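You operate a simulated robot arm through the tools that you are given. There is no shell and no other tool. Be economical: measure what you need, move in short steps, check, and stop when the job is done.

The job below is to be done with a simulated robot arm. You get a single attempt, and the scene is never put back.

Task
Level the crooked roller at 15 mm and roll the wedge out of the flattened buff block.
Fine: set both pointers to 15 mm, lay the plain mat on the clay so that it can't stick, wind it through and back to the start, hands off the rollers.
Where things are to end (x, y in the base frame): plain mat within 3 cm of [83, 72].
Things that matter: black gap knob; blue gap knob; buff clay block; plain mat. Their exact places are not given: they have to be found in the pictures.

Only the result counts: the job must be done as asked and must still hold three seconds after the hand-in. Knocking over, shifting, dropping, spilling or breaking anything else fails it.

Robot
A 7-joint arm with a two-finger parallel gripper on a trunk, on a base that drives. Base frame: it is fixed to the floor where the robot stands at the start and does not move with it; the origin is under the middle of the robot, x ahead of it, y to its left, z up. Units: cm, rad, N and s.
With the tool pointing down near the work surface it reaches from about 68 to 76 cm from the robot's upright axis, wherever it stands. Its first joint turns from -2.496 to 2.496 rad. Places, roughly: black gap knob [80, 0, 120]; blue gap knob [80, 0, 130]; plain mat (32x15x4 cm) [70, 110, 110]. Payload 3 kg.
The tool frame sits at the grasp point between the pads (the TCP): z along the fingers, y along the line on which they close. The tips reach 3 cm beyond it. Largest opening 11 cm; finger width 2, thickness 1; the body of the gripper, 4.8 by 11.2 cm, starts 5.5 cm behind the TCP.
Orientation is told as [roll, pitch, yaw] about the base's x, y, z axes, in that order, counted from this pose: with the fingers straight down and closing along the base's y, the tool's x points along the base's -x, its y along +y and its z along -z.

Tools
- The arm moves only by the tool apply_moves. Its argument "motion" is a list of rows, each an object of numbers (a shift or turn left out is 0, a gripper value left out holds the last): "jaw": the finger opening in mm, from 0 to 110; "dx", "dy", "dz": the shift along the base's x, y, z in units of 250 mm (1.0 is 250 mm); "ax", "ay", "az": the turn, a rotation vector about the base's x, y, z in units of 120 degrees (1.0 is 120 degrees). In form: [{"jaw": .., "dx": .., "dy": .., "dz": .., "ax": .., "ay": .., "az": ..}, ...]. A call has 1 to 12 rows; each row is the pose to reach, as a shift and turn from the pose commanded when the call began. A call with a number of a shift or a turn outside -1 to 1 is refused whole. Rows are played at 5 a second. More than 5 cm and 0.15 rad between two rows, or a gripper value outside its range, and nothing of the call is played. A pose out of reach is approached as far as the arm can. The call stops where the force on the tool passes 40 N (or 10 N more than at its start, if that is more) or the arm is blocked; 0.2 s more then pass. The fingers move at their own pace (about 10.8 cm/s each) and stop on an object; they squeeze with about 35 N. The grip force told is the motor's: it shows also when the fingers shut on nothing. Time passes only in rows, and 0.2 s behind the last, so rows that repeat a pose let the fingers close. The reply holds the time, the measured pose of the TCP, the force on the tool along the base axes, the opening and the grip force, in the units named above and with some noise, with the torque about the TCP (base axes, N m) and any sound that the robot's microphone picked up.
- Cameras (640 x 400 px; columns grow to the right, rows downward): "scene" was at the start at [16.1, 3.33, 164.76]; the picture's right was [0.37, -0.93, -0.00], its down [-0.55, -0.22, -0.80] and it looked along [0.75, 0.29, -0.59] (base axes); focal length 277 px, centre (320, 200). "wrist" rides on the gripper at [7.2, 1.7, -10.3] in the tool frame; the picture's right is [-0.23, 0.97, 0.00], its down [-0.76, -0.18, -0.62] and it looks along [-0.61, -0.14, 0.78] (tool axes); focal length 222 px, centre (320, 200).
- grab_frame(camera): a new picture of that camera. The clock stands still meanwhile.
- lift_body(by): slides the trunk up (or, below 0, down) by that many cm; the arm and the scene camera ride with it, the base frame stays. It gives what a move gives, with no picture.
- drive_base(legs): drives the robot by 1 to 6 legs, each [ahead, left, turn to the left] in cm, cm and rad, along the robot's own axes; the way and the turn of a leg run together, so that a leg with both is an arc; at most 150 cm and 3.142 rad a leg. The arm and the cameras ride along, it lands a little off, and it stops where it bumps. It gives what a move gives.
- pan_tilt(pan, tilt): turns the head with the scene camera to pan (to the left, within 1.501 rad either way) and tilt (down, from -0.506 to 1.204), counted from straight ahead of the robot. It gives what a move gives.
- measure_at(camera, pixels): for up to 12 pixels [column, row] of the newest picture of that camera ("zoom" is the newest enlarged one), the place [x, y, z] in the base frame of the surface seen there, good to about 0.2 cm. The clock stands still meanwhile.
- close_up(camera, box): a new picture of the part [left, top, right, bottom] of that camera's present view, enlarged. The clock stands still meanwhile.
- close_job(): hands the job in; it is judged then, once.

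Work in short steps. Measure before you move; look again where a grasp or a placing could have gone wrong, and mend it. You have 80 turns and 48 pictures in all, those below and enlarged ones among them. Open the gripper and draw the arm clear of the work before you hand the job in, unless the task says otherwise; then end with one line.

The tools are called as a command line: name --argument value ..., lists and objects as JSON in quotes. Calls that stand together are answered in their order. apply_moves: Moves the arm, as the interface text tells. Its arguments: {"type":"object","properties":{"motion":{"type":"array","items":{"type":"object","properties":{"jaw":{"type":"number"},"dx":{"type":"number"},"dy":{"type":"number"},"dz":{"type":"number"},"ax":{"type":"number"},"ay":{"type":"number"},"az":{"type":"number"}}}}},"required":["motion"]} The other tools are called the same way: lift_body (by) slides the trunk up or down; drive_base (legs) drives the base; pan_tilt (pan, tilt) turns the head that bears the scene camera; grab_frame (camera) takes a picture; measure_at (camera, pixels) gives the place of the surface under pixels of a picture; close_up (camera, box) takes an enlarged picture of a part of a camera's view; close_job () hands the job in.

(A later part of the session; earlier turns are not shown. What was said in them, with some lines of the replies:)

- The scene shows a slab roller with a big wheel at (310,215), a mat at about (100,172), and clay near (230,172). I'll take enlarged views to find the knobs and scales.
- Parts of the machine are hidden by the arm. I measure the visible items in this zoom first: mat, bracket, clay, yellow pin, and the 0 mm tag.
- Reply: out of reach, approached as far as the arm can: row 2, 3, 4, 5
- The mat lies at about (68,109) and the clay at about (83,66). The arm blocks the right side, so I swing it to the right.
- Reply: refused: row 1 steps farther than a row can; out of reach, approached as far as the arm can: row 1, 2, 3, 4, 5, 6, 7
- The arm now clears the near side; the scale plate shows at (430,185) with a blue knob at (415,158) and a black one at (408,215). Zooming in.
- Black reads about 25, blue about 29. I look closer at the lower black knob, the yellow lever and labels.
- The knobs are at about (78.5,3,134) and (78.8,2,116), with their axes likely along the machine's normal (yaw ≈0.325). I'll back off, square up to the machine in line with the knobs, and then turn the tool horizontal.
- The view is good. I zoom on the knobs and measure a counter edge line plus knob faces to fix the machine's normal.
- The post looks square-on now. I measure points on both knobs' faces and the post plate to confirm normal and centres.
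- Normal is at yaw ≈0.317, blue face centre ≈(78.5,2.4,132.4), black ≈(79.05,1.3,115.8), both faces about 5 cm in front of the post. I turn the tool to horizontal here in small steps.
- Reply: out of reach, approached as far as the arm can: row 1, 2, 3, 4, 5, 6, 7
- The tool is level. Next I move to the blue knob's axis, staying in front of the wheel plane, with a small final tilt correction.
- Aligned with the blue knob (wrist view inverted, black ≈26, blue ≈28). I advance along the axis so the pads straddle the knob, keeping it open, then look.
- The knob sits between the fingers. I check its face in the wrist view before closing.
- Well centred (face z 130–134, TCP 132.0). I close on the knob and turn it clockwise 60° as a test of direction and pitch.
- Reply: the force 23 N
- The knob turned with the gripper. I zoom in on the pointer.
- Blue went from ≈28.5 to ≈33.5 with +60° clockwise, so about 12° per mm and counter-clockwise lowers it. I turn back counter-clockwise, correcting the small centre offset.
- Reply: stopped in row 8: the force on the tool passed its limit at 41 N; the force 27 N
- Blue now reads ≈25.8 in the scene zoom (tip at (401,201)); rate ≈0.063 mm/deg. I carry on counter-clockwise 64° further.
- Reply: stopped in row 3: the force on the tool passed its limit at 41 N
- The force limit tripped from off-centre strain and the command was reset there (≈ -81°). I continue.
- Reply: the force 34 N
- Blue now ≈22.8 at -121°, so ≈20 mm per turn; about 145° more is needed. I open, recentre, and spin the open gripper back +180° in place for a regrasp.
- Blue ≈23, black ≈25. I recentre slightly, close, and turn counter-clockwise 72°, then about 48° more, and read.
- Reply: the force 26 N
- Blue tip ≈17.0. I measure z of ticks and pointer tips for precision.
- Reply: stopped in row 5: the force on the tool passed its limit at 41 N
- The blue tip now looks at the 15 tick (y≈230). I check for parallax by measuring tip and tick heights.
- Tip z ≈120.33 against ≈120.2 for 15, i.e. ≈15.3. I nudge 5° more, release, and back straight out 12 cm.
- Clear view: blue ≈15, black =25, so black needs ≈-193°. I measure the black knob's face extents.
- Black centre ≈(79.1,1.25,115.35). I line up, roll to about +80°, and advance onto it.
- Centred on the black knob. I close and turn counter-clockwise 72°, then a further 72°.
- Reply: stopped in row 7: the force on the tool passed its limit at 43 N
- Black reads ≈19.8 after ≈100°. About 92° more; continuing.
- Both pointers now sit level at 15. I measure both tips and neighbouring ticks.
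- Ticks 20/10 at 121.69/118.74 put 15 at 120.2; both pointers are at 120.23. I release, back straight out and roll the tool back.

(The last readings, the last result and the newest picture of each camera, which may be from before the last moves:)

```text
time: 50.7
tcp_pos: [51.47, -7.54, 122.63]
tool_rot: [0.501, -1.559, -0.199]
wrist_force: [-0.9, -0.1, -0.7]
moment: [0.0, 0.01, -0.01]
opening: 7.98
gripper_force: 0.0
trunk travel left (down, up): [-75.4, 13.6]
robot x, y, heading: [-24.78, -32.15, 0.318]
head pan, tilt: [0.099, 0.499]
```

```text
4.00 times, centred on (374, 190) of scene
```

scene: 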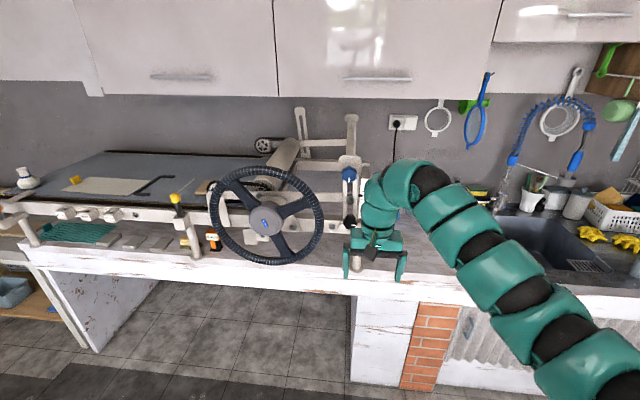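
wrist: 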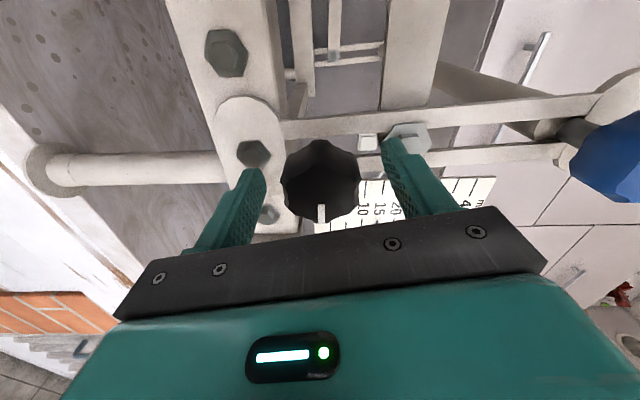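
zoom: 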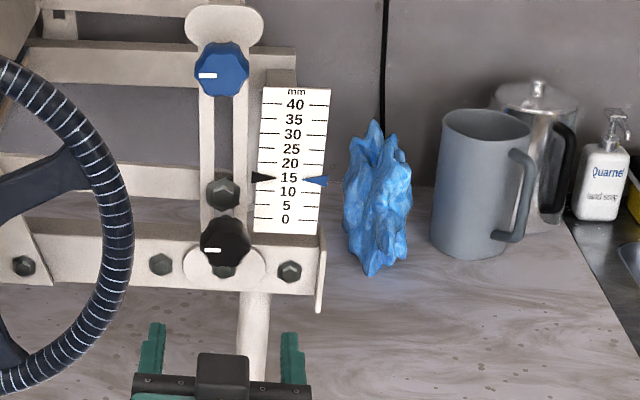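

Both hold at 15 after release. I drive left to stand before the mat, then turn the tool down.

drive_base --legs '[[0, 119, 0]]'

apply_moves --motion '[{"ax": -0.0157, "ay": 0.0475}, {"ax": -0.0353, "ay": 0.1068}, {"ax": -0.055, "ay": 0.166}, {"ax": -0.0745, "ay": 0.2255}, {"ax": -0.094, "ay": 0.285}, {"ax": -0.1137, "ay": 0.344}, {"ax": -0.1333, "ay": 0.4035}, {"ax": -0.153, "ay": 0.463}, {"ax": -0.1725, "ay": 0.522}, {"ax": -0.192, "ay": 0.5815}, {"ax": -0.2117, "ay": 0.641}, {"ax": -0.2313, "ay": 0.7}]'

lift_body --by 12

pan_tilt --pan 0.0 --tilt 0.5

grab_frame --camera "scene"

```text
time: 56.7
tcp_pos: [14.59, 104.43, 122.84]
tool_rot: [0.358, -1.56, -0.064]
wrist_force: [0.3, -0.2, 0.0]
moment: [-0.01, -0.01, 0.0]
opening: 8.01
gripper_force: 0.1
trunk travel left (down, up): [-75.4, 13.6]
robot x, y, heading: [-62.23, 80.4, 0.313]
head pan, tilt: [0.099, 0.499]
```

```text
time: 59.3
tcp_pos: [14.1, 102.71, 122.5]
tool_rot: [-0.022, -0.078, 0.314]
wrist_force: [1.5, 0.6, -0.7]
moment: [-0.03, 0.04, -0.01]
opening: 7.99
gripper_force: 0.0
out of reach, approached as far as the arm can: row 12
trunk travel left (down, up): [-75.4, 13.6]
robot x, y, heading: [-62.56, 80.22, 0.318]
head pan, tilt: [0.099, 0.499]
```

```text
time: 60.8
tcp_pos: [13.86, 102.85, 134.74]
tool_rot: [-0.022, -0.081, 0.314]
wrist_force: [0.0, 0.2, 0.7]
moment: [-0.02, 0.02, 0.0]
opening: 7.99
gripper_force: 0.1
trunk travel left (down, up): [-87.4, 1.6]
robot x, y, heading: [-62.15, 79.82, 0.314]
head pan, tilt: [0.099, 0.499]
```

```text
time: 61.5
tcp_pos: [13.85, 103.0, 134.71]
tool_rot: [-0.023, -0.083, 0.315]
wrist_force: [0.4, 0.1, 0.8]
moment: [0.0, 0.02, -0.03]
opening: 8.03
gripper_force: 0.2
trunk travel left (down, up): [-87.4, 1.6]
robot x, y, heading: [-61.46, 80.27, 0.311]
head pan, tilt: [0.0, 0.499]
```

```text
20 pictures are left
```

scene: 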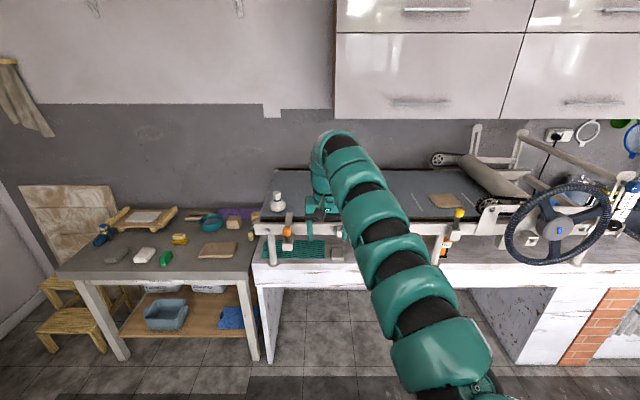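

The mat is hidden behind the arm but known. I draw the TCP in 7 cm, straighten it, then drive ahead 59 cm so the gripper hovers over the mat tab.

apply_moves --motion '[{"dx": -0.09, "dy": -0.03, "ax": -0.004, "ay": 0.012}, {"dx": -0.18, "dy": -0.06, "ax": -0.008, "ay": 0.024}, {"dx": -0.266, "dy": -0.088, "ax": -0.012, "ay": 0.036}, {"dx": -0.266, "dy": -0.088, "ax": -0.012, "ay": 0.036}]'

drive_base --legs '[[57, 2, 0]]'

grab_frame --camera "wrist"

```text
time: 62.5
tcp_pos: [7.21, 100.85, 134.52]
tool_rot: [-0.021, -0.003, 0.314]
wrist_force: [-0.3, -0.7, -0.3]
moment: [-0.05, 0.05, 0.03]
opening: 8.01
gripper_force: 0.1
trunk travel left (down, up): [-87.4, 1.6]
robot x, y, heading: [-62.14, 80.31, 0.316]
head pan, tilt: [0.0, 0.499]
```

```text
time: 65.7
tcp_pos: [60.09, 119.71, 134.48]
tool_rot: [-0.02, -0.004, 0.313]
wrist_force: [-0.2, 0.7, -0.3]
moment: [-0.02, 0.01, 0.0]
opening: 8.0
gripper_force: 0.0
trunk travel left (down, up): [-87.4, 1.6]
robot x, y, heading: [-9.32, 99.22, 0.312]
head pan, tilt: [0.0, 0.499]
```

```text
19 pictures are left
```

wrist: 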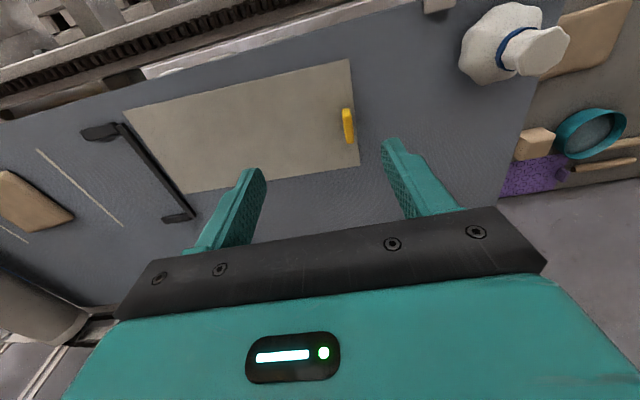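

The tab is at (348,126) at the mat's left end, thin along the jaw direction. I measure tab, mat corners, bracket, and clay.

measure_at --camera "wrist" --pixels '[[348, 112], [349, 126], [350, 138], [126, 112], [349, 62], [359, 163], [192, 190], [185, 220], [85, 132], [2, 172], [40, 230], [72, 215]]'

```text
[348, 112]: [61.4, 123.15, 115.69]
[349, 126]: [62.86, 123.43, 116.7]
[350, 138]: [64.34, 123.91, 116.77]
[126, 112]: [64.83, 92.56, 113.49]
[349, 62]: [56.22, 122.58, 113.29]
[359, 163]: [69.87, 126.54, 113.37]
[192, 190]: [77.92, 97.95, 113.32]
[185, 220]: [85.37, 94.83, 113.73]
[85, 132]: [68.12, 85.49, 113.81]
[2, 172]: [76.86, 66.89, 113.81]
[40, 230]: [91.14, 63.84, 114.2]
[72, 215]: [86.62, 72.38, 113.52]
```

Mat centre ≈(67.2,109.9), yaw ≈0.277; tab at (62.9,123.4), top z 116.8. I drive 4 cm closer for reach first.

drive_base --legs '[[4, 0, 0]]'

```text
time: 66.6
tcp_pos: [63.89, 120.98, 134.48]
tool_rot: [-0.021, -0.003, 0.312]
wrist_force: [0.2, -0.3, -0.7]
moment: [0.0, 0.03, -0.01]
opening: 8.01
gripper_force: 0.1
trunk travel left (down, up): [-87.4, 1.6]
robot x, y, heading: [-5.55, 100.76, 0.313]
head pan, tilt: [0.0, 0.499]
```

I move over the tab, match its yaw, and descend to z≈117.2 with the jaw open 6 cm.

apply_moves --motion '[{"jaw": 60, "dx": -0.02, "dy": 0.05, "dz": -0.1, "ax": 0.0095, "az": -0.017}, {"dx": -0.04, "dy": 0.098, "dz": -0.22, "ax": 0.0095, "az": -0.017}, {"dx": -0.04, "dy": 0.098, "dz": -0.36, "ax": 0.0095, "az": -0.017}, {"dx": -0.04, "dy": 0.098, "dz": -0.48, "ax": 0.0095, "az": -0.017}, {"dx": -0.04, "dy": 0.098, "dz": -0.58, "ax": 0.0095, "az": -0.017}, {"dx": -0.04, "dy": 0.098, "dz": -0.65, "ax": 0.0095, "az": -0.017}, {"dx": -0.04, "dy": 0.098, "dz": -0.69, "ax": 0.0095, "az": -0.017}]'

grab_frame --camera "wrist"

```text
time: 68.2
tcp_pos: [63.01, 123.41, 117.23]
tool_rot: [-0.001, -0.01, 0.277]
wrist_force: [-0.1, -1.4, 0.3]
moment: [0.0, -0.01, -0.02]
opening: 6.01
gripper_force: 0.0
trunk travel left (down, up): [-87.4, 1.6]
robot x, y, heading: [-5.25, 101.04, 0.312]
head pan, tilt: [0.0, 0.499]
```

```text
18 pictures are left
```

wrist: 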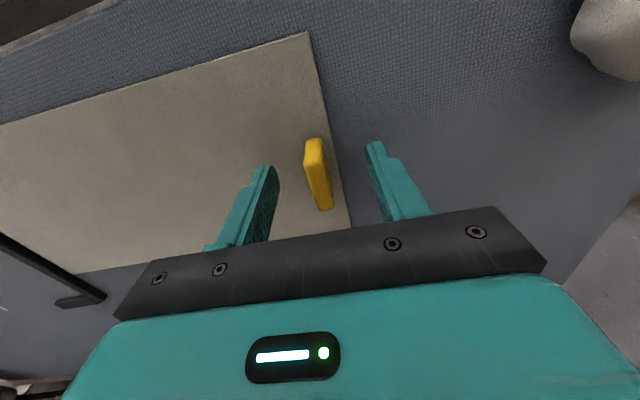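

The tab is between the fingers. I close and lift by 6 cm.

apply_moves --motion '[{"jaw": 0}, {"jaw": 0}, {"jaw": 0}, {"jaw": 0}, {"dz": 0.06}, {"dz": 0.13}, {"dz": 0.19}, {"dz": 0.25}]'

grab_frame --camera "wrist"

```text
time: 70.0
tcp_pos: [62.75, 123.52, 123.57]
tool_rot: [-0.002, -0.01, 0.277]
wrist_force: [0.2, -0.2, -0.5]
moment: [0.07, 0.0, 0.01]
opening: 1.08
gripper_force: 34.9
trunk travel left (down, up): [-87.4, 1.6]
robot x, y, heading: [-5.56, 101.04, 0.312]
head pan, tilt: [0.0, 0.499]
```

```text
17 pictures are left
```

wrist: 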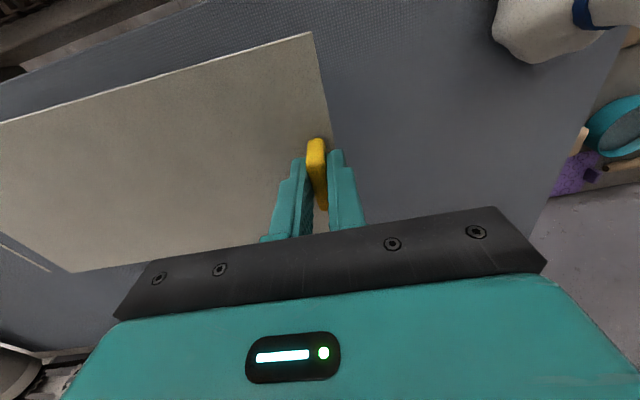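

The mat is up and rigid. I drive right 41 and ahead 3 cm to bring it over the clay.

drive_base --legs '[[3, -41, 0]]'

grab_frame --camera "wrist"

```text
time: 72.5
tcp_pos: [78.3, 84.66, 123.5]
tool_rot: [-0.001, -0.01, 0.273]
wrist_force: [-0.6, -0.4, -0.9]
moment: [0.12, 0.01, 0.0]
opening: 1.07
gripper_force: 35.3
trunk travel left (down, up): [-87.4, 1.6]
robot x, y, heading: [9.68, 62.07, 0.308]
head pan, tilt: [0.0, 0.499]
```

```text
16 pictures are left
```

wrist: 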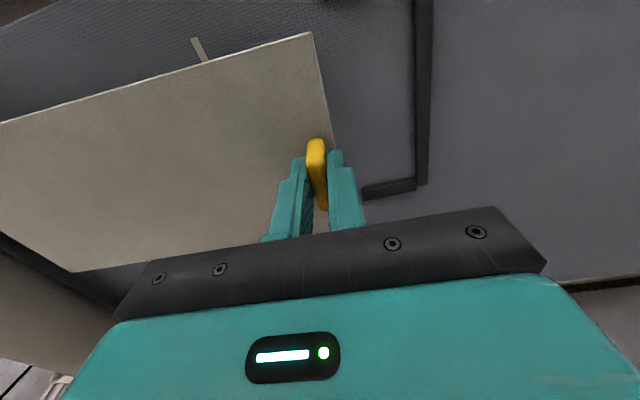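

The gripper is at (78.3,84.7). I check the clay, marks and roller relative to the mat in the scene view before lowering.

pan_tilt --pan -0.15 --tilt 0.75

grab_frame --camera "scene"

```text
time: 73.3
tcp_pos: [78.21, 84.93, 123.59]
tool_rot: [-0.001, -0.01, 0.272]
wrist_force: [-0.5, -0.1, 0.5]
moment: [0.09, 0.02, -0.02]
opening: 1.12
gripper_force: 35.2
trunk travel left (down, up): [-87.4, 1.6]
robot x, y, heading: [9.82, 62.57, 0.302]
head pan, tilt: [-0.15, 0.75]
```

```text
15 pictures are left
```

scene: 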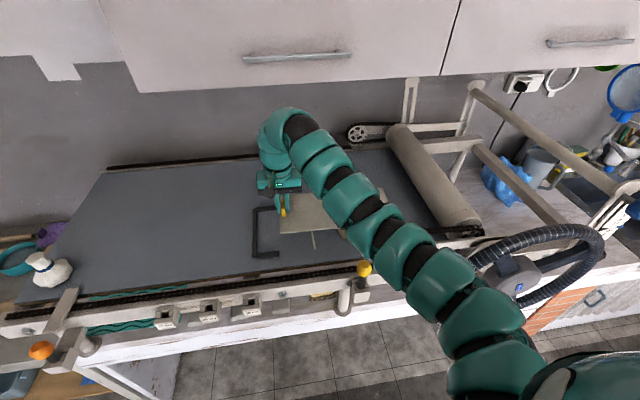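

The roller is well to the right. The clay spans n≈94–105.5, so I aim the mat centre at ≈(82.3,71.8), square the yaw, and lower it gently.

apply_moves --motion '[{"dx": -0.016, "dy": 0.004, "dz": -0.05, "az": 0.01}, {"dx": -0.032, "dy": 0.008, "dz": -0.1, "az": 0.019}, {"dx": -0.032, "dy": 0.008, "dz": -0.14, "az": 0.019}, {"dx": -0.032, "dy": 0.008, "dz": -0.17, "az": 0.019}, {"dx": -0.032, "dy": 0.008, "dz": -0.19, "az": 0.019}, {"dx": -0.032, "dy": 0.008, "dz": -0.2, "az": 0.019}]'

grab_frame --camera "wrist"

```text
time: 74.7
tcp_pos: [77.53, 85.15, 118.56]
tool_rot: [-0.002, -0.012, 0.311]
wrist_force: [-0.7, 1.0, 6.2]
moment: [-0.63, -0.55, 0.12]
opening: 1.12
gripper_force: 35.7
trunk travel left (down, up): [-87.4, 1.6]
robot x, y, heading: [9.5, 62.66, 0.31]
head pan, tilt: [-0.15, 0.75]
```

```text
14 pictures are left
```

wrist: 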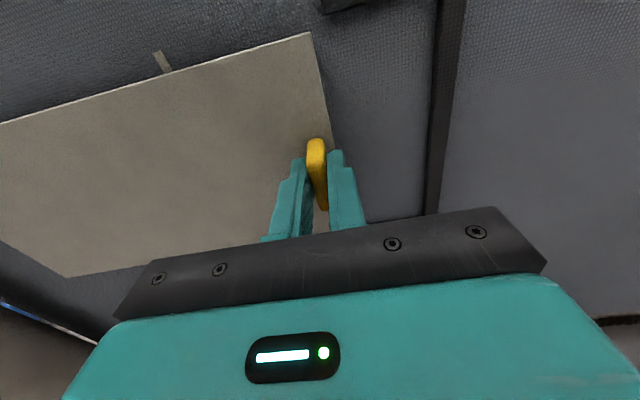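

Contact is felt (6 N): the mat rests on the clay. I release and lift clear.

apply_moves --motion '[{"jaw": 40}, {"jaw": 60}, {"jaw": 60}, {"jaw": 60, "dz": 0.08}, {"dz": 0.2}, {"dz": 0.35}, {"dz": 0.5}]'

grab_frame --camera "wrist"

```text
time: 76.3
tcp_pos: [77.38, 85.26, 131.02]
tool_rot: [0.0, -0.009, 0.309]
wrist_force: [-0.2, 0.3, 1.1]
moment: [0.02, -0.04, 0.0]
opening: 6.01
gripper_force: 0.1
trunk travel left (down, up): [-87.4, 1.6]
robot x, y, heading: [9.77, 62.64, 0.308]
head pan, tilt: [-0.15, 0.75]
```

```text
13 pictures are left
```

wrist: 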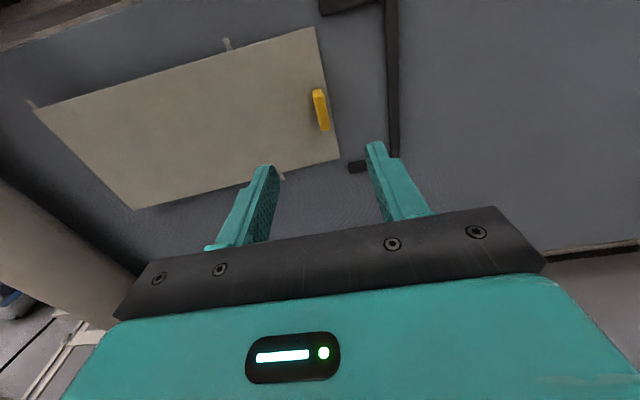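

The clay is fully covered. I measure the mat corners to confirm the centre.

measure_at --camera "wrist" --pixels '[[38, 110], [313, 30], [338, 156], [136, 207], [320, 105], [395, 60], [230, 46], [60, 270]]'

```text
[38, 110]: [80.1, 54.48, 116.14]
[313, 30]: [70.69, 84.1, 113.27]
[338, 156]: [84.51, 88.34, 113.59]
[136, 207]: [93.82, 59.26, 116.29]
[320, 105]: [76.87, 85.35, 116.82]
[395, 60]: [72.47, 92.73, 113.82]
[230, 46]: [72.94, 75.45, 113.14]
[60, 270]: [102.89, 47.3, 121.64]
```

Mat centre ≈(82.3,71.6), well within 3 cm. Next I back away, go to the wheel (hub ≈(66,25.6,117.4)), lower the trunk, and bring the tool level.

drive_base --legs '[[-64, 0, 0], [0, -52.8, 0.008]]'

lift_body --by -12

apply_moves --motion '[{"jaw": 0, "ax": 0.0157, "ay": -0.0475}, {"ax": 0.0353, "ay": -0.1068}, {"ax": 0.055, "ay": -0.166}, {"ax": 0.0745, "ay": -0.2255}, {"ax": 0.094, "ay": -0.285}, {"ax": 0.1137, "ay": -0.344}, {"ax": 0.1333, "ay": -0.4035}, {"ax": 0.153, "ay": -0.463}, {"ax": 0.1725, "ay": -0.522}, {"ax": 0.192, "ay": -0.5815}, {"ax": 0.2117, "ay": -0.641}, {"ax": 0.2353, "ay": -0.712}]'

pan_tilt --pan 0.25 --tilt 0.5

grab_frame --camera "scene"

```text
time: 82.6
tcp_pos: [31.96, 15.17, 130.97]
tool_rot: [-0.002, -0.011, 0.314]
wrist_force: [0.7, 0.4, 0.7]
moment: [0.0, -0.01, 0.0]
opening: 5.97
gripper_force: 0.2
trunk travel left (down, up): [-87.4, 1.6]
robot x, y, heading: [-35.7, -7.6, 0.315]
head pan, tilt: [-0.15, 0.75]
```

```text
time: 84.1
tcp_pos: [31.96, 15.16, 118.98]
tool_rot: [-0.003, -0.01, 0.314]
wrist_force: [0.0, -0.2, -0.1]
moment: [0.02, -0.01, 0.03]
opening: 5.98
gripper_force: 0.0
trunk travel left (down, up): [-75.4, 13.6]
robot x, y, heading: [-35.46, -7.78, 0.307]
head pan, tilt: [-0.15, 0.75]
```

```text
refused: row 12 steps farther than a row can; nothing moved
```

```text
time: 85.0
tcp_pos: [32.07, 15.12, 118.9]
tool_rot: [-0.002, -0.01, 0.313]
wrist_force: [0.7, -0.7, -0.3]
moment: [0.0, -0.02, 0.03]
opening: 6.01
gripper_force: 0.0
trunk travel left (down, up): [-75.4, 13.6]
robot x, y, heading: [-35.53, -7.7, 0.316]
head pan, tilt: [0.25, 0.499]
```

```text
12 pictures are left
```

scene: 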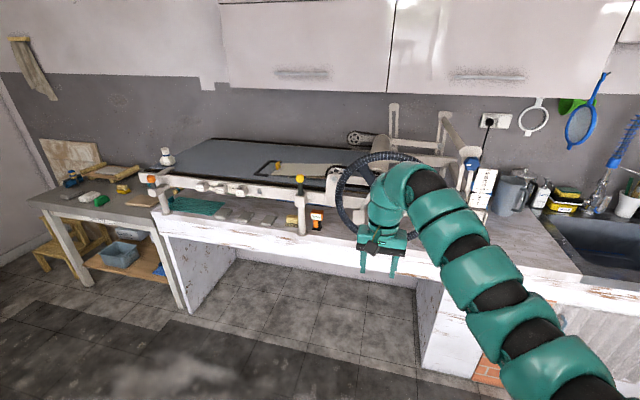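

Rotating the tool to level, in steps within limits.

apply_moves --motion '[{"jaw": 0, "ax": 0.0196, "ay": -0.0593}, {"ax": 0.0392, "ay": -0.1186}, {"ax": 0.0588, "ay": -0.178}, {"ax": 0.0784, "ay": -0.237}, {"ax": 0.098, "ay": -0.2966}, {"ax": 0.1176, "ay": -0.356}, {"ax": 0.137, "ay": -0.415}, {"ax": 0.157, "ay": -0.4745}, {"ax": 0.1765, "ay": -0.534}, {"ax": 0.196, "ay": -0.593}, {"ax": 0.2157, "ay": -0.6525}, {"ax": 0.2347, "ay": -0.71}]'

close_up --camera "scene" --box '[280, 130, 440, 255]'

```text
time: 87.6
tcp_pos: [31.93, 15.18, 118.95]
tool_rot: [2.394, -1.561, -2.077]
wrist_force: [0.5, 0.3, 0.2]
moment: [0.01, 0.01, 0.01]
opening: 0.0
gripper_force: 34.6
out of reach, approached as far as the arm can: row 2, 3
trunk travel left (down, up): [-75.4, 13.6]
robot x, y, heading: [-35.29, -7.49, 0.308]
head pan, tilt: [0.25, 0.499]
```

```text
3.20 times, centred on (360, 192) of scene
```

zoom: 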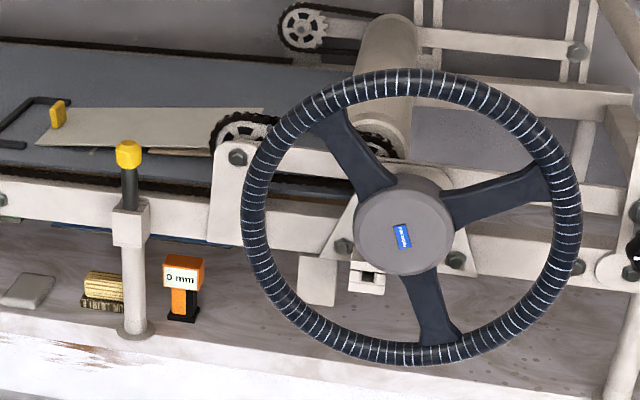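

Clear view of the wheel with three spokes. I measure hub, rim and spokes.

measure_at --camera "zoom" --pixels '[[402, 235], [413, 83], [575, 215], [410, 352], [254, 200], [355, 150], [500, 195], [430, 300], [342, 128], [530, 185], [434, 325], [300, 205]]'

```text
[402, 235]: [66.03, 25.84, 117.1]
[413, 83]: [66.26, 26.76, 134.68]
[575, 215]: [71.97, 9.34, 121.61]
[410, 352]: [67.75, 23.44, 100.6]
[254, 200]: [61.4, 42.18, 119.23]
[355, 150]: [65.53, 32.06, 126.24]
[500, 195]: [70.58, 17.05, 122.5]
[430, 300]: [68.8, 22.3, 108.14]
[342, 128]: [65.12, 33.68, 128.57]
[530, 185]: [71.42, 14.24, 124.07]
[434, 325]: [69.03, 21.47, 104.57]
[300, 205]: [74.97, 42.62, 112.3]
```

Hub centre ≈ (t −3.6, z 117.5), rim radius ≈17; spokes at about 126°, 27°, −67°. I check depth of things behind the wheel before inserting the closed fingers as a peg.

measure_at --camera "zoom" --pixels '[[345, 246], [456, 260], [365, 282], [318, 280], [335, 225], [470, 240], [520, 230], [400, 130], [440, 140], [238, 158], [480, 280], [578, 268]]'

```text
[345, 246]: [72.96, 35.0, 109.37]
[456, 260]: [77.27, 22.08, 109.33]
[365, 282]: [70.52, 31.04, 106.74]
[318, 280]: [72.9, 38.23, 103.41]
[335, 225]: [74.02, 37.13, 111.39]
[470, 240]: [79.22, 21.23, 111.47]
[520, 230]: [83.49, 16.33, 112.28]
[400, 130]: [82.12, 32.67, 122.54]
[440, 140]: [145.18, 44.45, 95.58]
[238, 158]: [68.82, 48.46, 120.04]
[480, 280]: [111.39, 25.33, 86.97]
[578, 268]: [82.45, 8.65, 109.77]
```

Closest thing behind is at n≈76.7, so I'll keep the fingertips at n≈75. I drive ahead 16 cm and position the peg in front of the gap between the upper-left and right spokes.

drive_base --legs '[[16, 0, 0]]'

apply_moves --motion '[{"dx": 0.108, "dy": 0.0044, "dz": 0.081}, {"dx": 0.216, "dy": 0.0088, "dz": 0.162}, {"dx": 0.324, "dy": 0.013, "dz": 0.243}, {"dx": 0.432, "dy": 0.0176, "dz": 0.324}, {"dx": 0.54, "dy": 0.022, "dz": 0.405}, {"dx": 0.54, "dy": 0.022, "dz": 0.405}]'

```text
time: 89.0
tcp_pos: [47.44, 20.02, 118.95]
tool_rot: [2.242, -1.565, -1.925]
wrist_force: [0.0, -0.2, -0.1]
moment: [-0.04, -0.07, -0.03]
opening: 0.0
gripper_force: 35.2
trunk travel left (down, up): [-75.4, 13.6]
robot x, y, heading: [-19.79, -2.82, 0.306]
head pan, tilt: [0.25, 0.499]
```

```text
time: 90.4
tcp_pos: [60.85, 20.52, 129.22]
tool_rot: [2.306, -1.564, -1.989]
wrist_force: [0.0, 0.2, 0.1]
moment: [0.0, 0.0, -0.04]
opening: 0.0
gripper_force: 34.9
trunk travel left (down, up): [-75.4, 13.6]
robot x, y, heading: [-20.02, -3.0, 0.313]
head pan, tilt: [0.25, 0.499]
```

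The peg is in place (n 64, t −0.5, z 129.2). I insert it through the gap and sweep clockwise on a 12 cm circle, pushing the right spoke to about −5°.

apply_moves --motion '[{"dx": 0.146, "dy": 0.048}, {"dx": 0.293, "dy": 0.0964}, {"dx": 0.3165, "dy": 0.0219, "dz": -0.029}, {"dx": 0.3395, "dy": -0.0476, "dz": -0.0716}, {"dx": 0.3597, "dy": -0.109, "dz": -0.1256}, {"dx": 0.3766, "dy": -0.1605, "dz": -0.19}, {"dx": 0.3899, "dy": -0.2008, "dz": -0.2636}, {"dx": 0.3989, "dy": -0.228, "dz": -0.343}, {"dx": 0.4034, "dy": -0.2418, "dz": -0.426}, {"dx": 0.4034, "dy": -0.2418, "dz": -0.51}]'

close_up --camera "scene" --box '[250, 130, 458, 260]'

```text
time: 92.6
tcp_pos: [70.93, 14.72, 116.1]
tool_rot: [2.329, -1.566, -2.013]
wrist_force: [-0.6, 1.0, 0.1]
moment: [-0.02, 0.0, -0.02]
opening: 0.0
gripper_force: 35.1
trunk travel left (down, up): [-75.4, 13.6]
robot x, y, heading: [-19.91, -2.83, 0.305]
head pan, tilt: [0.25, 0.499]
```

```text
3.08 times, centred on (354, 195) of scene
```

zoom: 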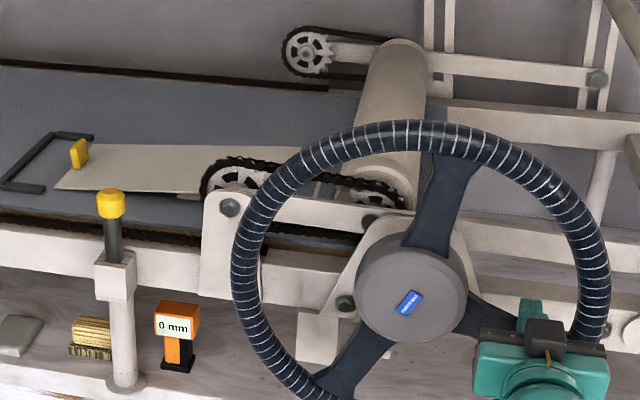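

The wheel turns easily. I measure the tab and mat to see how the bed moves.

measure_at --camera "zoom" --pixels '[[80, 150], [92, 134], [42, 186], [62, 188], [340, 175], [400, 100], [390, 200], [300, 180]]'

```text
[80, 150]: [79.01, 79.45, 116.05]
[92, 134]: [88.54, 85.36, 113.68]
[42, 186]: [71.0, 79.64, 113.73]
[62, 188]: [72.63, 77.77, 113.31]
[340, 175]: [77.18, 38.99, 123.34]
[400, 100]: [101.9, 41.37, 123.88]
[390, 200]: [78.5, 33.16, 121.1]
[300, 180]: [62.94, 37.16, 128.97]
```

Clockwise moves the bed right: the tab shifted 6.3 cm for about 47°. The tab can't pass the 15 mm gap, so I aim for about 42 cm travel (clay fully through). I continue clockwise by 120°.

apply_moves --motion '[{"dx": -0.0045, "dy": 0.0137, "dz": -0.083}, {"dx": -0.0135, "dy": 0.041, "dz": -0.1625}, {"dx": -0.0268, "dy": 0.0813, "dz": -0.2356}, {"dx": -0.0437, "dy": 0.1328, "dz": -0.3}, {"dx": -0.064, "dy": 0.1942, "dz": -0.3545}, {"dx": -0.0869, "dy": 0.2637, "dz": -0.3967}, {"dx": -0.1117, "dy": 0.339, "dz": -0.4255}, {"dx": -0.1377, "dy": 0.418, "dz": -0.44}, {"dx": -0.164, "dy": 0.4978, "dz": -0.44}, {"dx": -0.19, "dy": 0.5768, "dz": -0.4255}, {"dx": -0.2148, "dy": 0.652, "dz": -0.3967}, {"dx": -0.2378, "dy": 0.7216, "dz": -0.3545}]'

```text
time: 95.2
tcp_pos: [64.64, 33.05, 107.48]
tool_rot: [2.309, -1.565, -1.991]
wrist_force: [2.5, -2.9, -0.2]
moment: [0.0, 0.07, -0.15]
opening: 0.02
gripper_force: 35.2
trunk travel left (down, up): [-75.4, 13.6]
robot x, y, heading: [-20.37, -2.67, 0.309]
head pan, tilt: [0.25, 0.499]
```

Low forces. I continue another 80° clockwise and then check the travel.

apply_moves --motion '[{"dx": -0.0203, "dy": 0.0614, "dz": 0.054}, {"dx": -0.0372, "dy": 0.1129, "dz": 0.1188}, {"dx": -0.0505, "dy": 0.1531, "dz": 0.192}, {"dx": -0.0595, "dy": 0.1805, "dz": 0.271}, {"dx": -0.064, "dy": 0.1942, "dz": 0.3544}, {"dx": -0.064, "dy": 0.1942, "dz": 0.4384}, {"dx": -0.0595, "dy": 0.1805, "dz": 0.5216}, {"dx": -0.0505, "dy": 0.1531, "dz": 0.6008}]'

grab_frame --camera "scene"

```text
time: 97.0
tcp_pos: [63.79, 36.77, 122.61]
tool_rot: [2.491, -1.562, -2.172]
wrist_force: [1.1, 0.6, -2.3]
moment: [-0.02, 0.1, 0.05]
opening: 0.01
gripper_force: 35.3
trunk travel left (down, up): [-75.4, 13.6]
robot x, y, heading: [-20.07, -2.53, 0.311]
head pan, tilt: [0.25, 0.499]
```

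```text
9 pictures are left
```

scene: 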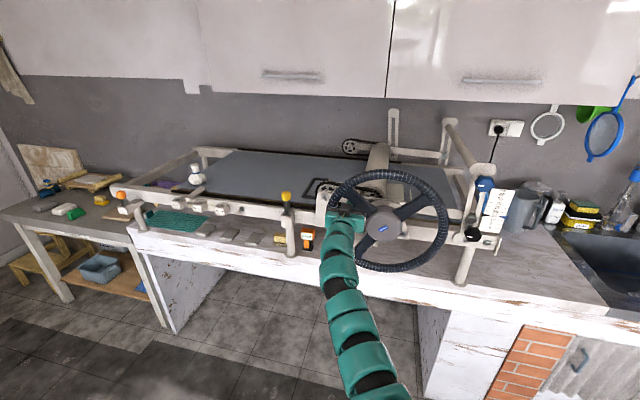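

The bed has moved far right. I zoom on the bracket region and measure travel.

close_up --camera "scene" --box '[170, 130, 410, 260]'

```text
2.67 times, centred on (290, 195) of scene
```

zoom: 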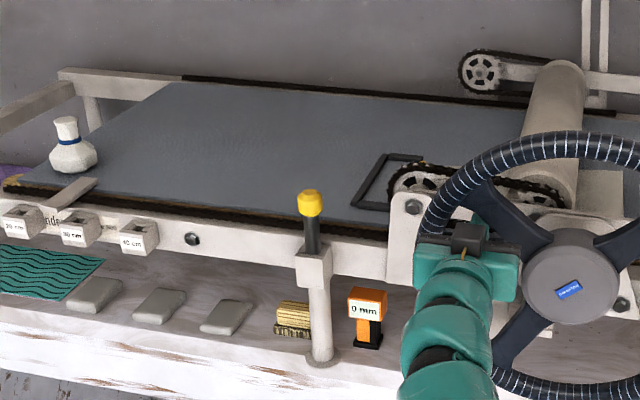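

measure_at --camera "zoom" --pixels '[[358, 204], [390, 156], [372, 182], [418, 157], [72, 155], [530, 120], [560, 90]]'

```text
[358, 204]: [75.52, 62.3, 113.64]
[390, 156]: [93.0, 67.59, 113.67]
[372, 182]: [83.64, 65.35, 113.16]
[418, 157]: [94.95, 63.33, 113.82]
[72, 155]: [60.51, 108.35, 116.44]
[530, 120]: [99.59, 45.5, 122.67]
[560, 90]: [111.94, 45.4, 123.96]
```

Travel so far ≈30 cm; the tab must stop before about 45. I wind 89° further for about 41 cm total.

apply_moves --motion '[{"dx": 0.0133, "dy": -0.0403, "dz": 0.0732}, {"dx": 0.0302, "dy": -0.0916, "dz": 0.138}, {"dx": 0.0505, "dy": -0.1531, "dz": 0.192}, {"dx": 0.0734, "dy": -0.2227, "dz": 0.2344}, {"dx": 0.0982, "dy": -0.298, "dz": 0.2632}, {"dx": 0.1242, "dy": -0.377, "dz": 0.2776}, {"dx": 0.1505, "dy": -0.4568, "dz": 0.2776}, {"dx": 0.1765, "dy": -0.5358, "dz": 0.2632}, {"dx": 0.1966, "dy": -0.5966, "dz": 0.2412}]'

close_up --camera "scene" --box '[250, 110, 490, 260]'

```text
time: 99.0
tcp_pos: [68.65, 21.45, 128.42]
tool_rot: [2.256, -1.565, -1.94]
wrist_force: [0.8, -0.4, -0.2]
moment: [0.0, -0.01, 0.02]
opening: 0.0
gripper_force: 34.4
trunk travel left (down, up): [-75.4, 13.6]
robot x, y, heading: [-20.07, -2.74, 0.305]
head pan, tilt: [0.25, 0.499]
```

```text
2.67 times, centred on (370, 185) of scene
```

zoom: 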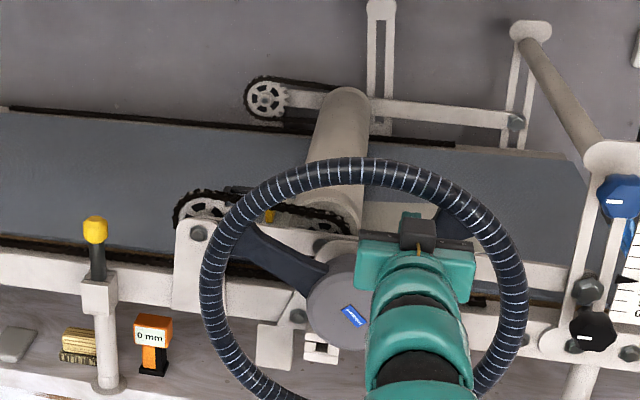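

The tab (268,216) is just left of the roller; the mat emerges on the right. I measure them.

measure_at --camera "zoom" --pixels '[[268, 214], [268, 219], [236, 190], [320, 150], [340, 140], [400, 215], [430, 210], [585, 190]]'

```text
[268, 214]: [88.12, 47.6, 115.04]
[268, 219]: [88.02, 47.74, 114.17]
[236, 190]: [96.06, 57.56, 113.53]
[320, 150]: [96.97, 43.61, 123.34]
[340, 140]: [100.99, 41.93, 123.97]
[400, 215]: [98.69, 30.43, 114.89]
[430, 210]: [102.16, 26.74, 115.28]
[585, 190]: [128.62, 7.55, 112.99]
```

Travel ≈40 cm: the clay is fully through the nip, and the tab is short of the roller. Now I wind back counter-clockwise, pushing the upper-left spoke.

apply_moves --motion '[{"dx": -0.0252, "dy": 0.0764, "dz": 0.026}, {"dx": -0.0513, "dy": 0.1558, "dz": 0.0376}, {"dx": -0.0777, "dy": 0.2357, "dz": 0.0348}, {"dx": -0.1035, "dy": 0.3141, "dz": 0.0172}, {"dx": -0.128, "dy": 0.3885, "dz": -0.0144}, {"dx": -0.1504, "dy": 0.4565, "dz": -0.0592}, {"dx": -0.17, "dy": 0.516, "dz": -0.1156}, {"dx": -0.1863, "dy": 0.5654, "dz": -0.182}, {"dx": -0.1987, "dy": 0.603, "dz": -0.2564}, {"dx": -0.2068, "dy": 0.6278, "dz": -0.3368}, {"dx": -0.2105, "dy": 0.6388, "dz": -0.4204}, {"dx": -0.2096, "dy": 0.636, "dz": -0.5048}]'

```text
time: 101.6
tcp_pos: [63.15, 37.64, 115.77]
tool_rot: [2.08, -1.566, -1.763]
wrist_force: [0.7, 0.7, -0.5]
moment: [-0.01, 0.0, -0.01]
opening: 0.0
gripper_force: 34.6
trunk travel left (down, up): [-75.4, 13.6]
robot x, y, heading: [-20.29, -2.84, 0.304]
head pan, tilt: [0.25, 0.499]
```

Smooth. Continuing counter-clockwise 120° more.

apply_moves --motion '[{"dx": 0.0055, "dy": -0.0167, "dz": -0.0824}, {"dx": 0.0154, "dy": -0.0467, "dz": -0.1608}, {"dx": 0.0294, "dy": -0.0893, "dz": -0.2324}, {"dx": 0.0471, "dy": -0.1429, "dz": -0.2948}, {"dx": 0.0679, "dy": -0.206, "dz": -0.3468}, {"dx": 0.0911, "dy": -0.2766, "dz": -0.3864}, {"dx": 0.1163, "dy": -0.353, "dz": -0.4124}, {"dx": 0.1425, "dy": -0.4324, "dz": -0.4244}, {"dx": 0.1689, "dy": -0.5126, "dz": -0.4216}, {"dx": 0.1947, "dy": -0.5909, "dz": -0.404}, {"dx": 0.2191, "dy": -0.665, "dz": -0.372}, {"dx": 0.2415, "dy": -0.733, "dz": -0.3276}]'

```text
time: 104.2
tcp_pos: [69.29, 19.08, 107.67]
tool_rot: [2.2, -1.564, -1.887]
wrist_force: [0.8, 0.7, -0.1]
moment: [-0.01, 0.0, 0.01]
opening: 0.01
gripper_force: 34.8
trunk travel left (down, up): [-75.4, 13.6]
robot x, y, heading: [-20.12, -2.98, 0.305]
head pan, tilt: [0.25, 0.499]
```

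Continuing another 100°, then measuring how far the bed has returned.

apply_moves --motion '[{"dx": 0.0197, "dy": -0.0597, "dz": 0.0564}, {"dx": 0.0359, "dy": -0.1091, "dz": 0.1228}, {"dx": 0.0483, "dy": -0.1467, "dz": 0.1972}, {"dx": 0.0565, "dy": -0.1714, "dz": 0.2776}, {"dx": 0.0601, "dy": -0.1824, "dz": 0.3612}, {"dx": 0.0592, "dy": -0.1797, "dz": 0.4456}, {"dx": 0.0537, "dy": -0.163, "dz": 0.528}, {"dx": 0.0438, "dy": -0.133, "dz": 0.606}, {"dx": 0.0298, "dy": -0.0904, "dz": 0.6776}, {"dx": 0.0121, "dy": -0.0369, "dz": 0.7404}]'

close_up --camera "scene" --box '[220, 130, 460, 280]'

```text
time: 106.4
tcp_pos: [69.53, 18.19, 126.35]
tool_rot: [2.636, -1.561, -2.319]
wrist_force: [0.5, -0.1, 0.2]
moment: [0.0, -0.02, 0.02]
opening: 0.02
gripper_force: 35.1
trunk travel left (down, up): [-75.4, 13.6]
robot x, y, heading: [-20.25, -2.38, 0.308]
head pan, tilt: [0.25, 0.499]
```

```text
2.67 times, centred on (340, 205) of scene
```

zoom: 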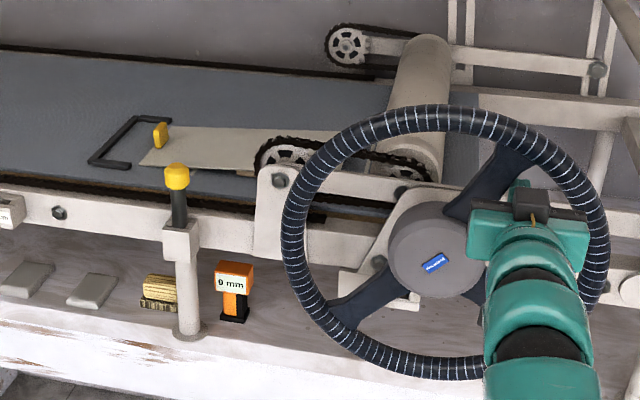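

measure_at --camera "zoom" --pixels '[[160, 134], [92, 160], [136, 120], [145, 163], [172, 118], [130, 166]]'

```text
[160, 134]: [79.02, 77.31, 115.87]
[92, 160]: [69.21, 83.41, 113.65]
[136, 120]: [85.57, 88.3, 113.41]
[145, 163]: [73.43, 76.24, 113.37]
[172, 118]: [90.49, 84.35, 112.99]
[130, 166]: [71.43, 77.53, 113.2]
```

About 8.1 cm remain, i.e. 66–67°. I finish the return to about 113°.

apply_moves --motion '[{"dx": -0.0208, "dy": 0.0631, "dz": 0.052}, {"dx": -0.0441, "dy": 0.1338, "dz": 0.0916}, {"dx": -0.0692, "dy": 0.2101, "dz": 0.1176}, {"dx": -0.0954, "dy": 0.2896, "dz": 0.1292}, {"dx": -0.1218, "dy": 0.3697, "dz": 0.1264}, {"dx": -0.1476, "dy": 0.448, "dz": 0.1088}, {"dx": -0.1625, "dy": 0.4932, "dz": 0.0916}, {"dx": -0.1625, "dy": 0.4932, "dz": 0.0916}]'

close_up --camera "scene" --box '[220, 130, 460, 280]'

```text
time: 108.2
tcp_pos: [65.6, 30.47, 128.59]
tool_rot: [2.342, -1.562, -2.024]
wrist_force: [0.1, 0.6, 0.4]
moment: [0.0, -0.02, 0.0]
opening: 0.0
gripper_force: 35.0
trunk travel left (down, up): [-75.4, 13.6]
robot x, y, heading: [-20.19, -2.83, 0.305]
head pan, tilt: [0.25, 0.499]
```

```text
2.67 times, centred on (340, 205) of scene
```

zoom: 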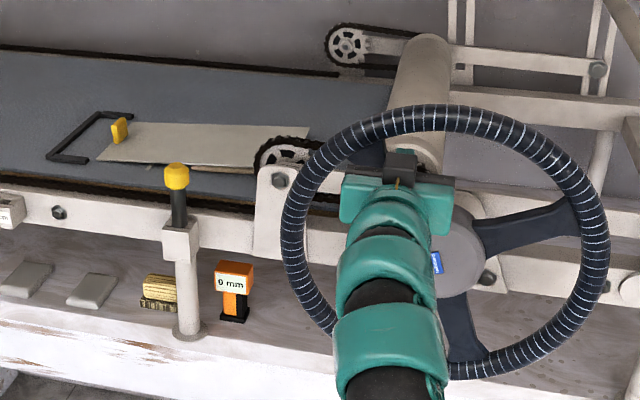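

measure_at --camera "zoom" --pixels '[[119, 130], [50, 156], [100, 112], [98, 160], [130, 123], [306, 130], [240, 167], [200, 165], [280, 128]]'

```text
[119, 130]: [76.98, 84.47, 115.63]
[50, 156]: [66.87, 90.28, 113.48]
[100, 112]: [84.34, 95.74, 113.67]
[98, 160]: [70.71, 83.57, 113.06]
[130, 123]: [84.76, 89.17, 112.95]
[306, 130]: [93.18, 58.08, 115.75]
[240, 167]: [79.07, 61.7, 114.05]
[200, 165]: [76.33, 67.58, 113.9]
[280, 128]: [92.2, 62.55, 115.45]
```

About 0.6 cm short of the original start. I nudge 5° more, back off the spoke, and withdraw the peg straight out.

apply_moves --motion '[{"dx": -0.006, "dy": 0.018, "dz": -0.009}, {"dx": -0.0119, "dy": 0.0361, "dz": -0.0184}, {"dx": -0.0119, "dy": 0.0361, "dz": -0.0184}, {"dx": 0.012, "dy": -0.036, "dz": 0.005}, {"dx": -0.1, "dy": -0.073, "dz": 0.005}, {"dx": -0.22, "dy": -0.112, "dz": 0.005}, {"dx": -0.38, "dy": -0.165, "dz": 0.005}, {"dx": -0.5, "dy": -0.205, "dz": 0.005}]'

drive_base --legs '[[-15, 0, 0]]'

close_up --camera "scene" --box '[230, 120, 520, 270]'

```text
time: 110.0
tcp_pos: [53.17, 25.22, 128.48]
tool_rot: [2.454, -1.562, -2.138]
wrist_force: [0.0, 0.9, 0.9]
moment: [0.02, 0.01, 0.04]
opening: 0.03
gripper_force: 35.0
trunk travel left (down, up): [-75.4, 13.6]
robot x, y, heading: [-19.9, -2.89, 0.305]
head pan, tilt: [0.25, 0.499]
```

```text
time: 111.4
tcp_pos: [38.65, 20.51, 128.66]
tool_rot: [2.468, -1.562, -2.155]
wrist_force: [-1.4, 0.0, 0.9]
moment: [-0.01, 0.05, -0.03]
opening: 0.0
gripper_force: 35.1
trunk travel left (down, up): [-75.4, 13.6]
robot x, y, heading: [-34.44, -7.4, 0.306]
head pan, tilt: [0.25, 0.499]
```

```text
2.21 times, centred on (375, 195) of scene
```

zoom: 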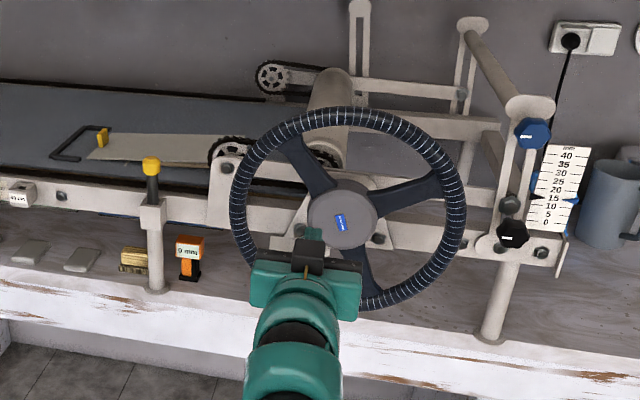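

The wheel is back at its first stance. I verify the mat, bracket and pointers.

measure_at --camera "zoom" --pixels '[[102, 137], [53, 157], [90, 158], [108, 134], [236, 137], [205, 164]]'

close_up --camera "scene" --box '[450, 160, 510, 240]'

```text
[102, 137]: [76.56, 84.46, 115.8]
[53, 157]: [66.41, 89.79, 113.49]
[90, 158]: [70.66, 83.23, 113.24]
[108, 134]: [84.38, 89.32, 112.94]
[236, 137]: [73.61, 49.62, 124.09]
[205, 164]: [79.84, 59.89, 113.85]
```

```text
5.00 times, centred on (480, 200) of scene
```

zoom: 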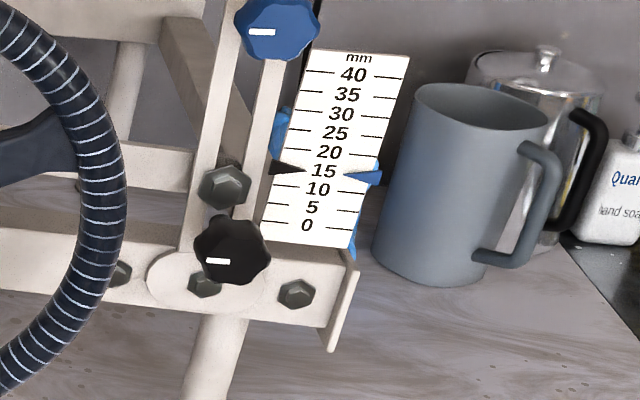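

Pointers hold at 15. I take a zoom covering the display, bracket and mat to check the display and start position precisely.

close_up --camera "scene" --box '[245, 168, 349, 246]'

```text
5.13 times, centred on (297, 207) of scene
```

zoom: 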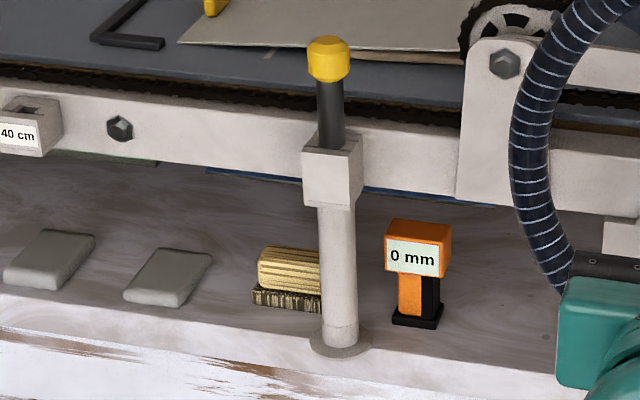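

measure_at --camera "zoom" --pixels '[[96, 40], [158, 44], [264, 58], [182, 40], [455, 60], [210, 6]]'

```text
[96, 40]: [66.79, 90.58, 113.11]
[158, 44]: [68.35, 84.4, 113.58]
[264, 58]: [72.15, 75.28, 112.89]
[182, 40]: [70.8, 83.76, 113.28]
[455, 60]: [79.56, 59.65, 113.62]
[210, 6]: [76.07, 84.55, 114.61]
```

The bracket and line mark are back at their start positions within about 1 mm, with the mat centre ≈(82.3,71.3). I open the gripper with the arm clear.

apply_moves --motion '[{"jaw": 80}, {"jaw": 80}, {"jaw": 80}]'

drive_base --legs '[[-8, 0, 0]]'

```text
time: 112.2
tcp_pos: [38.8, 20.55, 128.56]
tool_rot: [2.414, -1.561, -2.099]
wrist_force: [-0.4, -0.2, -0.5]
moment: [0.02, 0.0, -0.01]
opening: 7.98
gripper_force: 0.0
trunk travel left (down, up): [-75.4, 13.6]
robot x, y, heading: [-34.5, -7.32, 0.312]
head pan, tilt: [0.25, 0.499]
```

```text
time: 113.2
tcp_pos: [31.01, 18.05, 128.74]
tool_rot: [2.48, -1.562, -2.169]
wrist_force: [-0.7, -0.2, 0.1]
moment: [-0.02, -0.02, 0.0]
opening: 7.99
gripper_force: 0.1
trunk travel left (down, up): [-75.4, 13.6]
robot x, y, heading: [-42.29, -9.92, 0.306]
head pan, tilt: [0.25, 0.499]
```

Everything is in place and the arm is clear, so I hand in the job.

close_job

```text
The job is handed in.
```

I set both pointers to 15 mm and laid the plain mat over the clay. Then I wound it about 40 cm through the rollers and back to the start, with the mat centre ending near (82, 71). The job is handed in; no result has come back, and I didn't lift the mat to look at the rolled clay.
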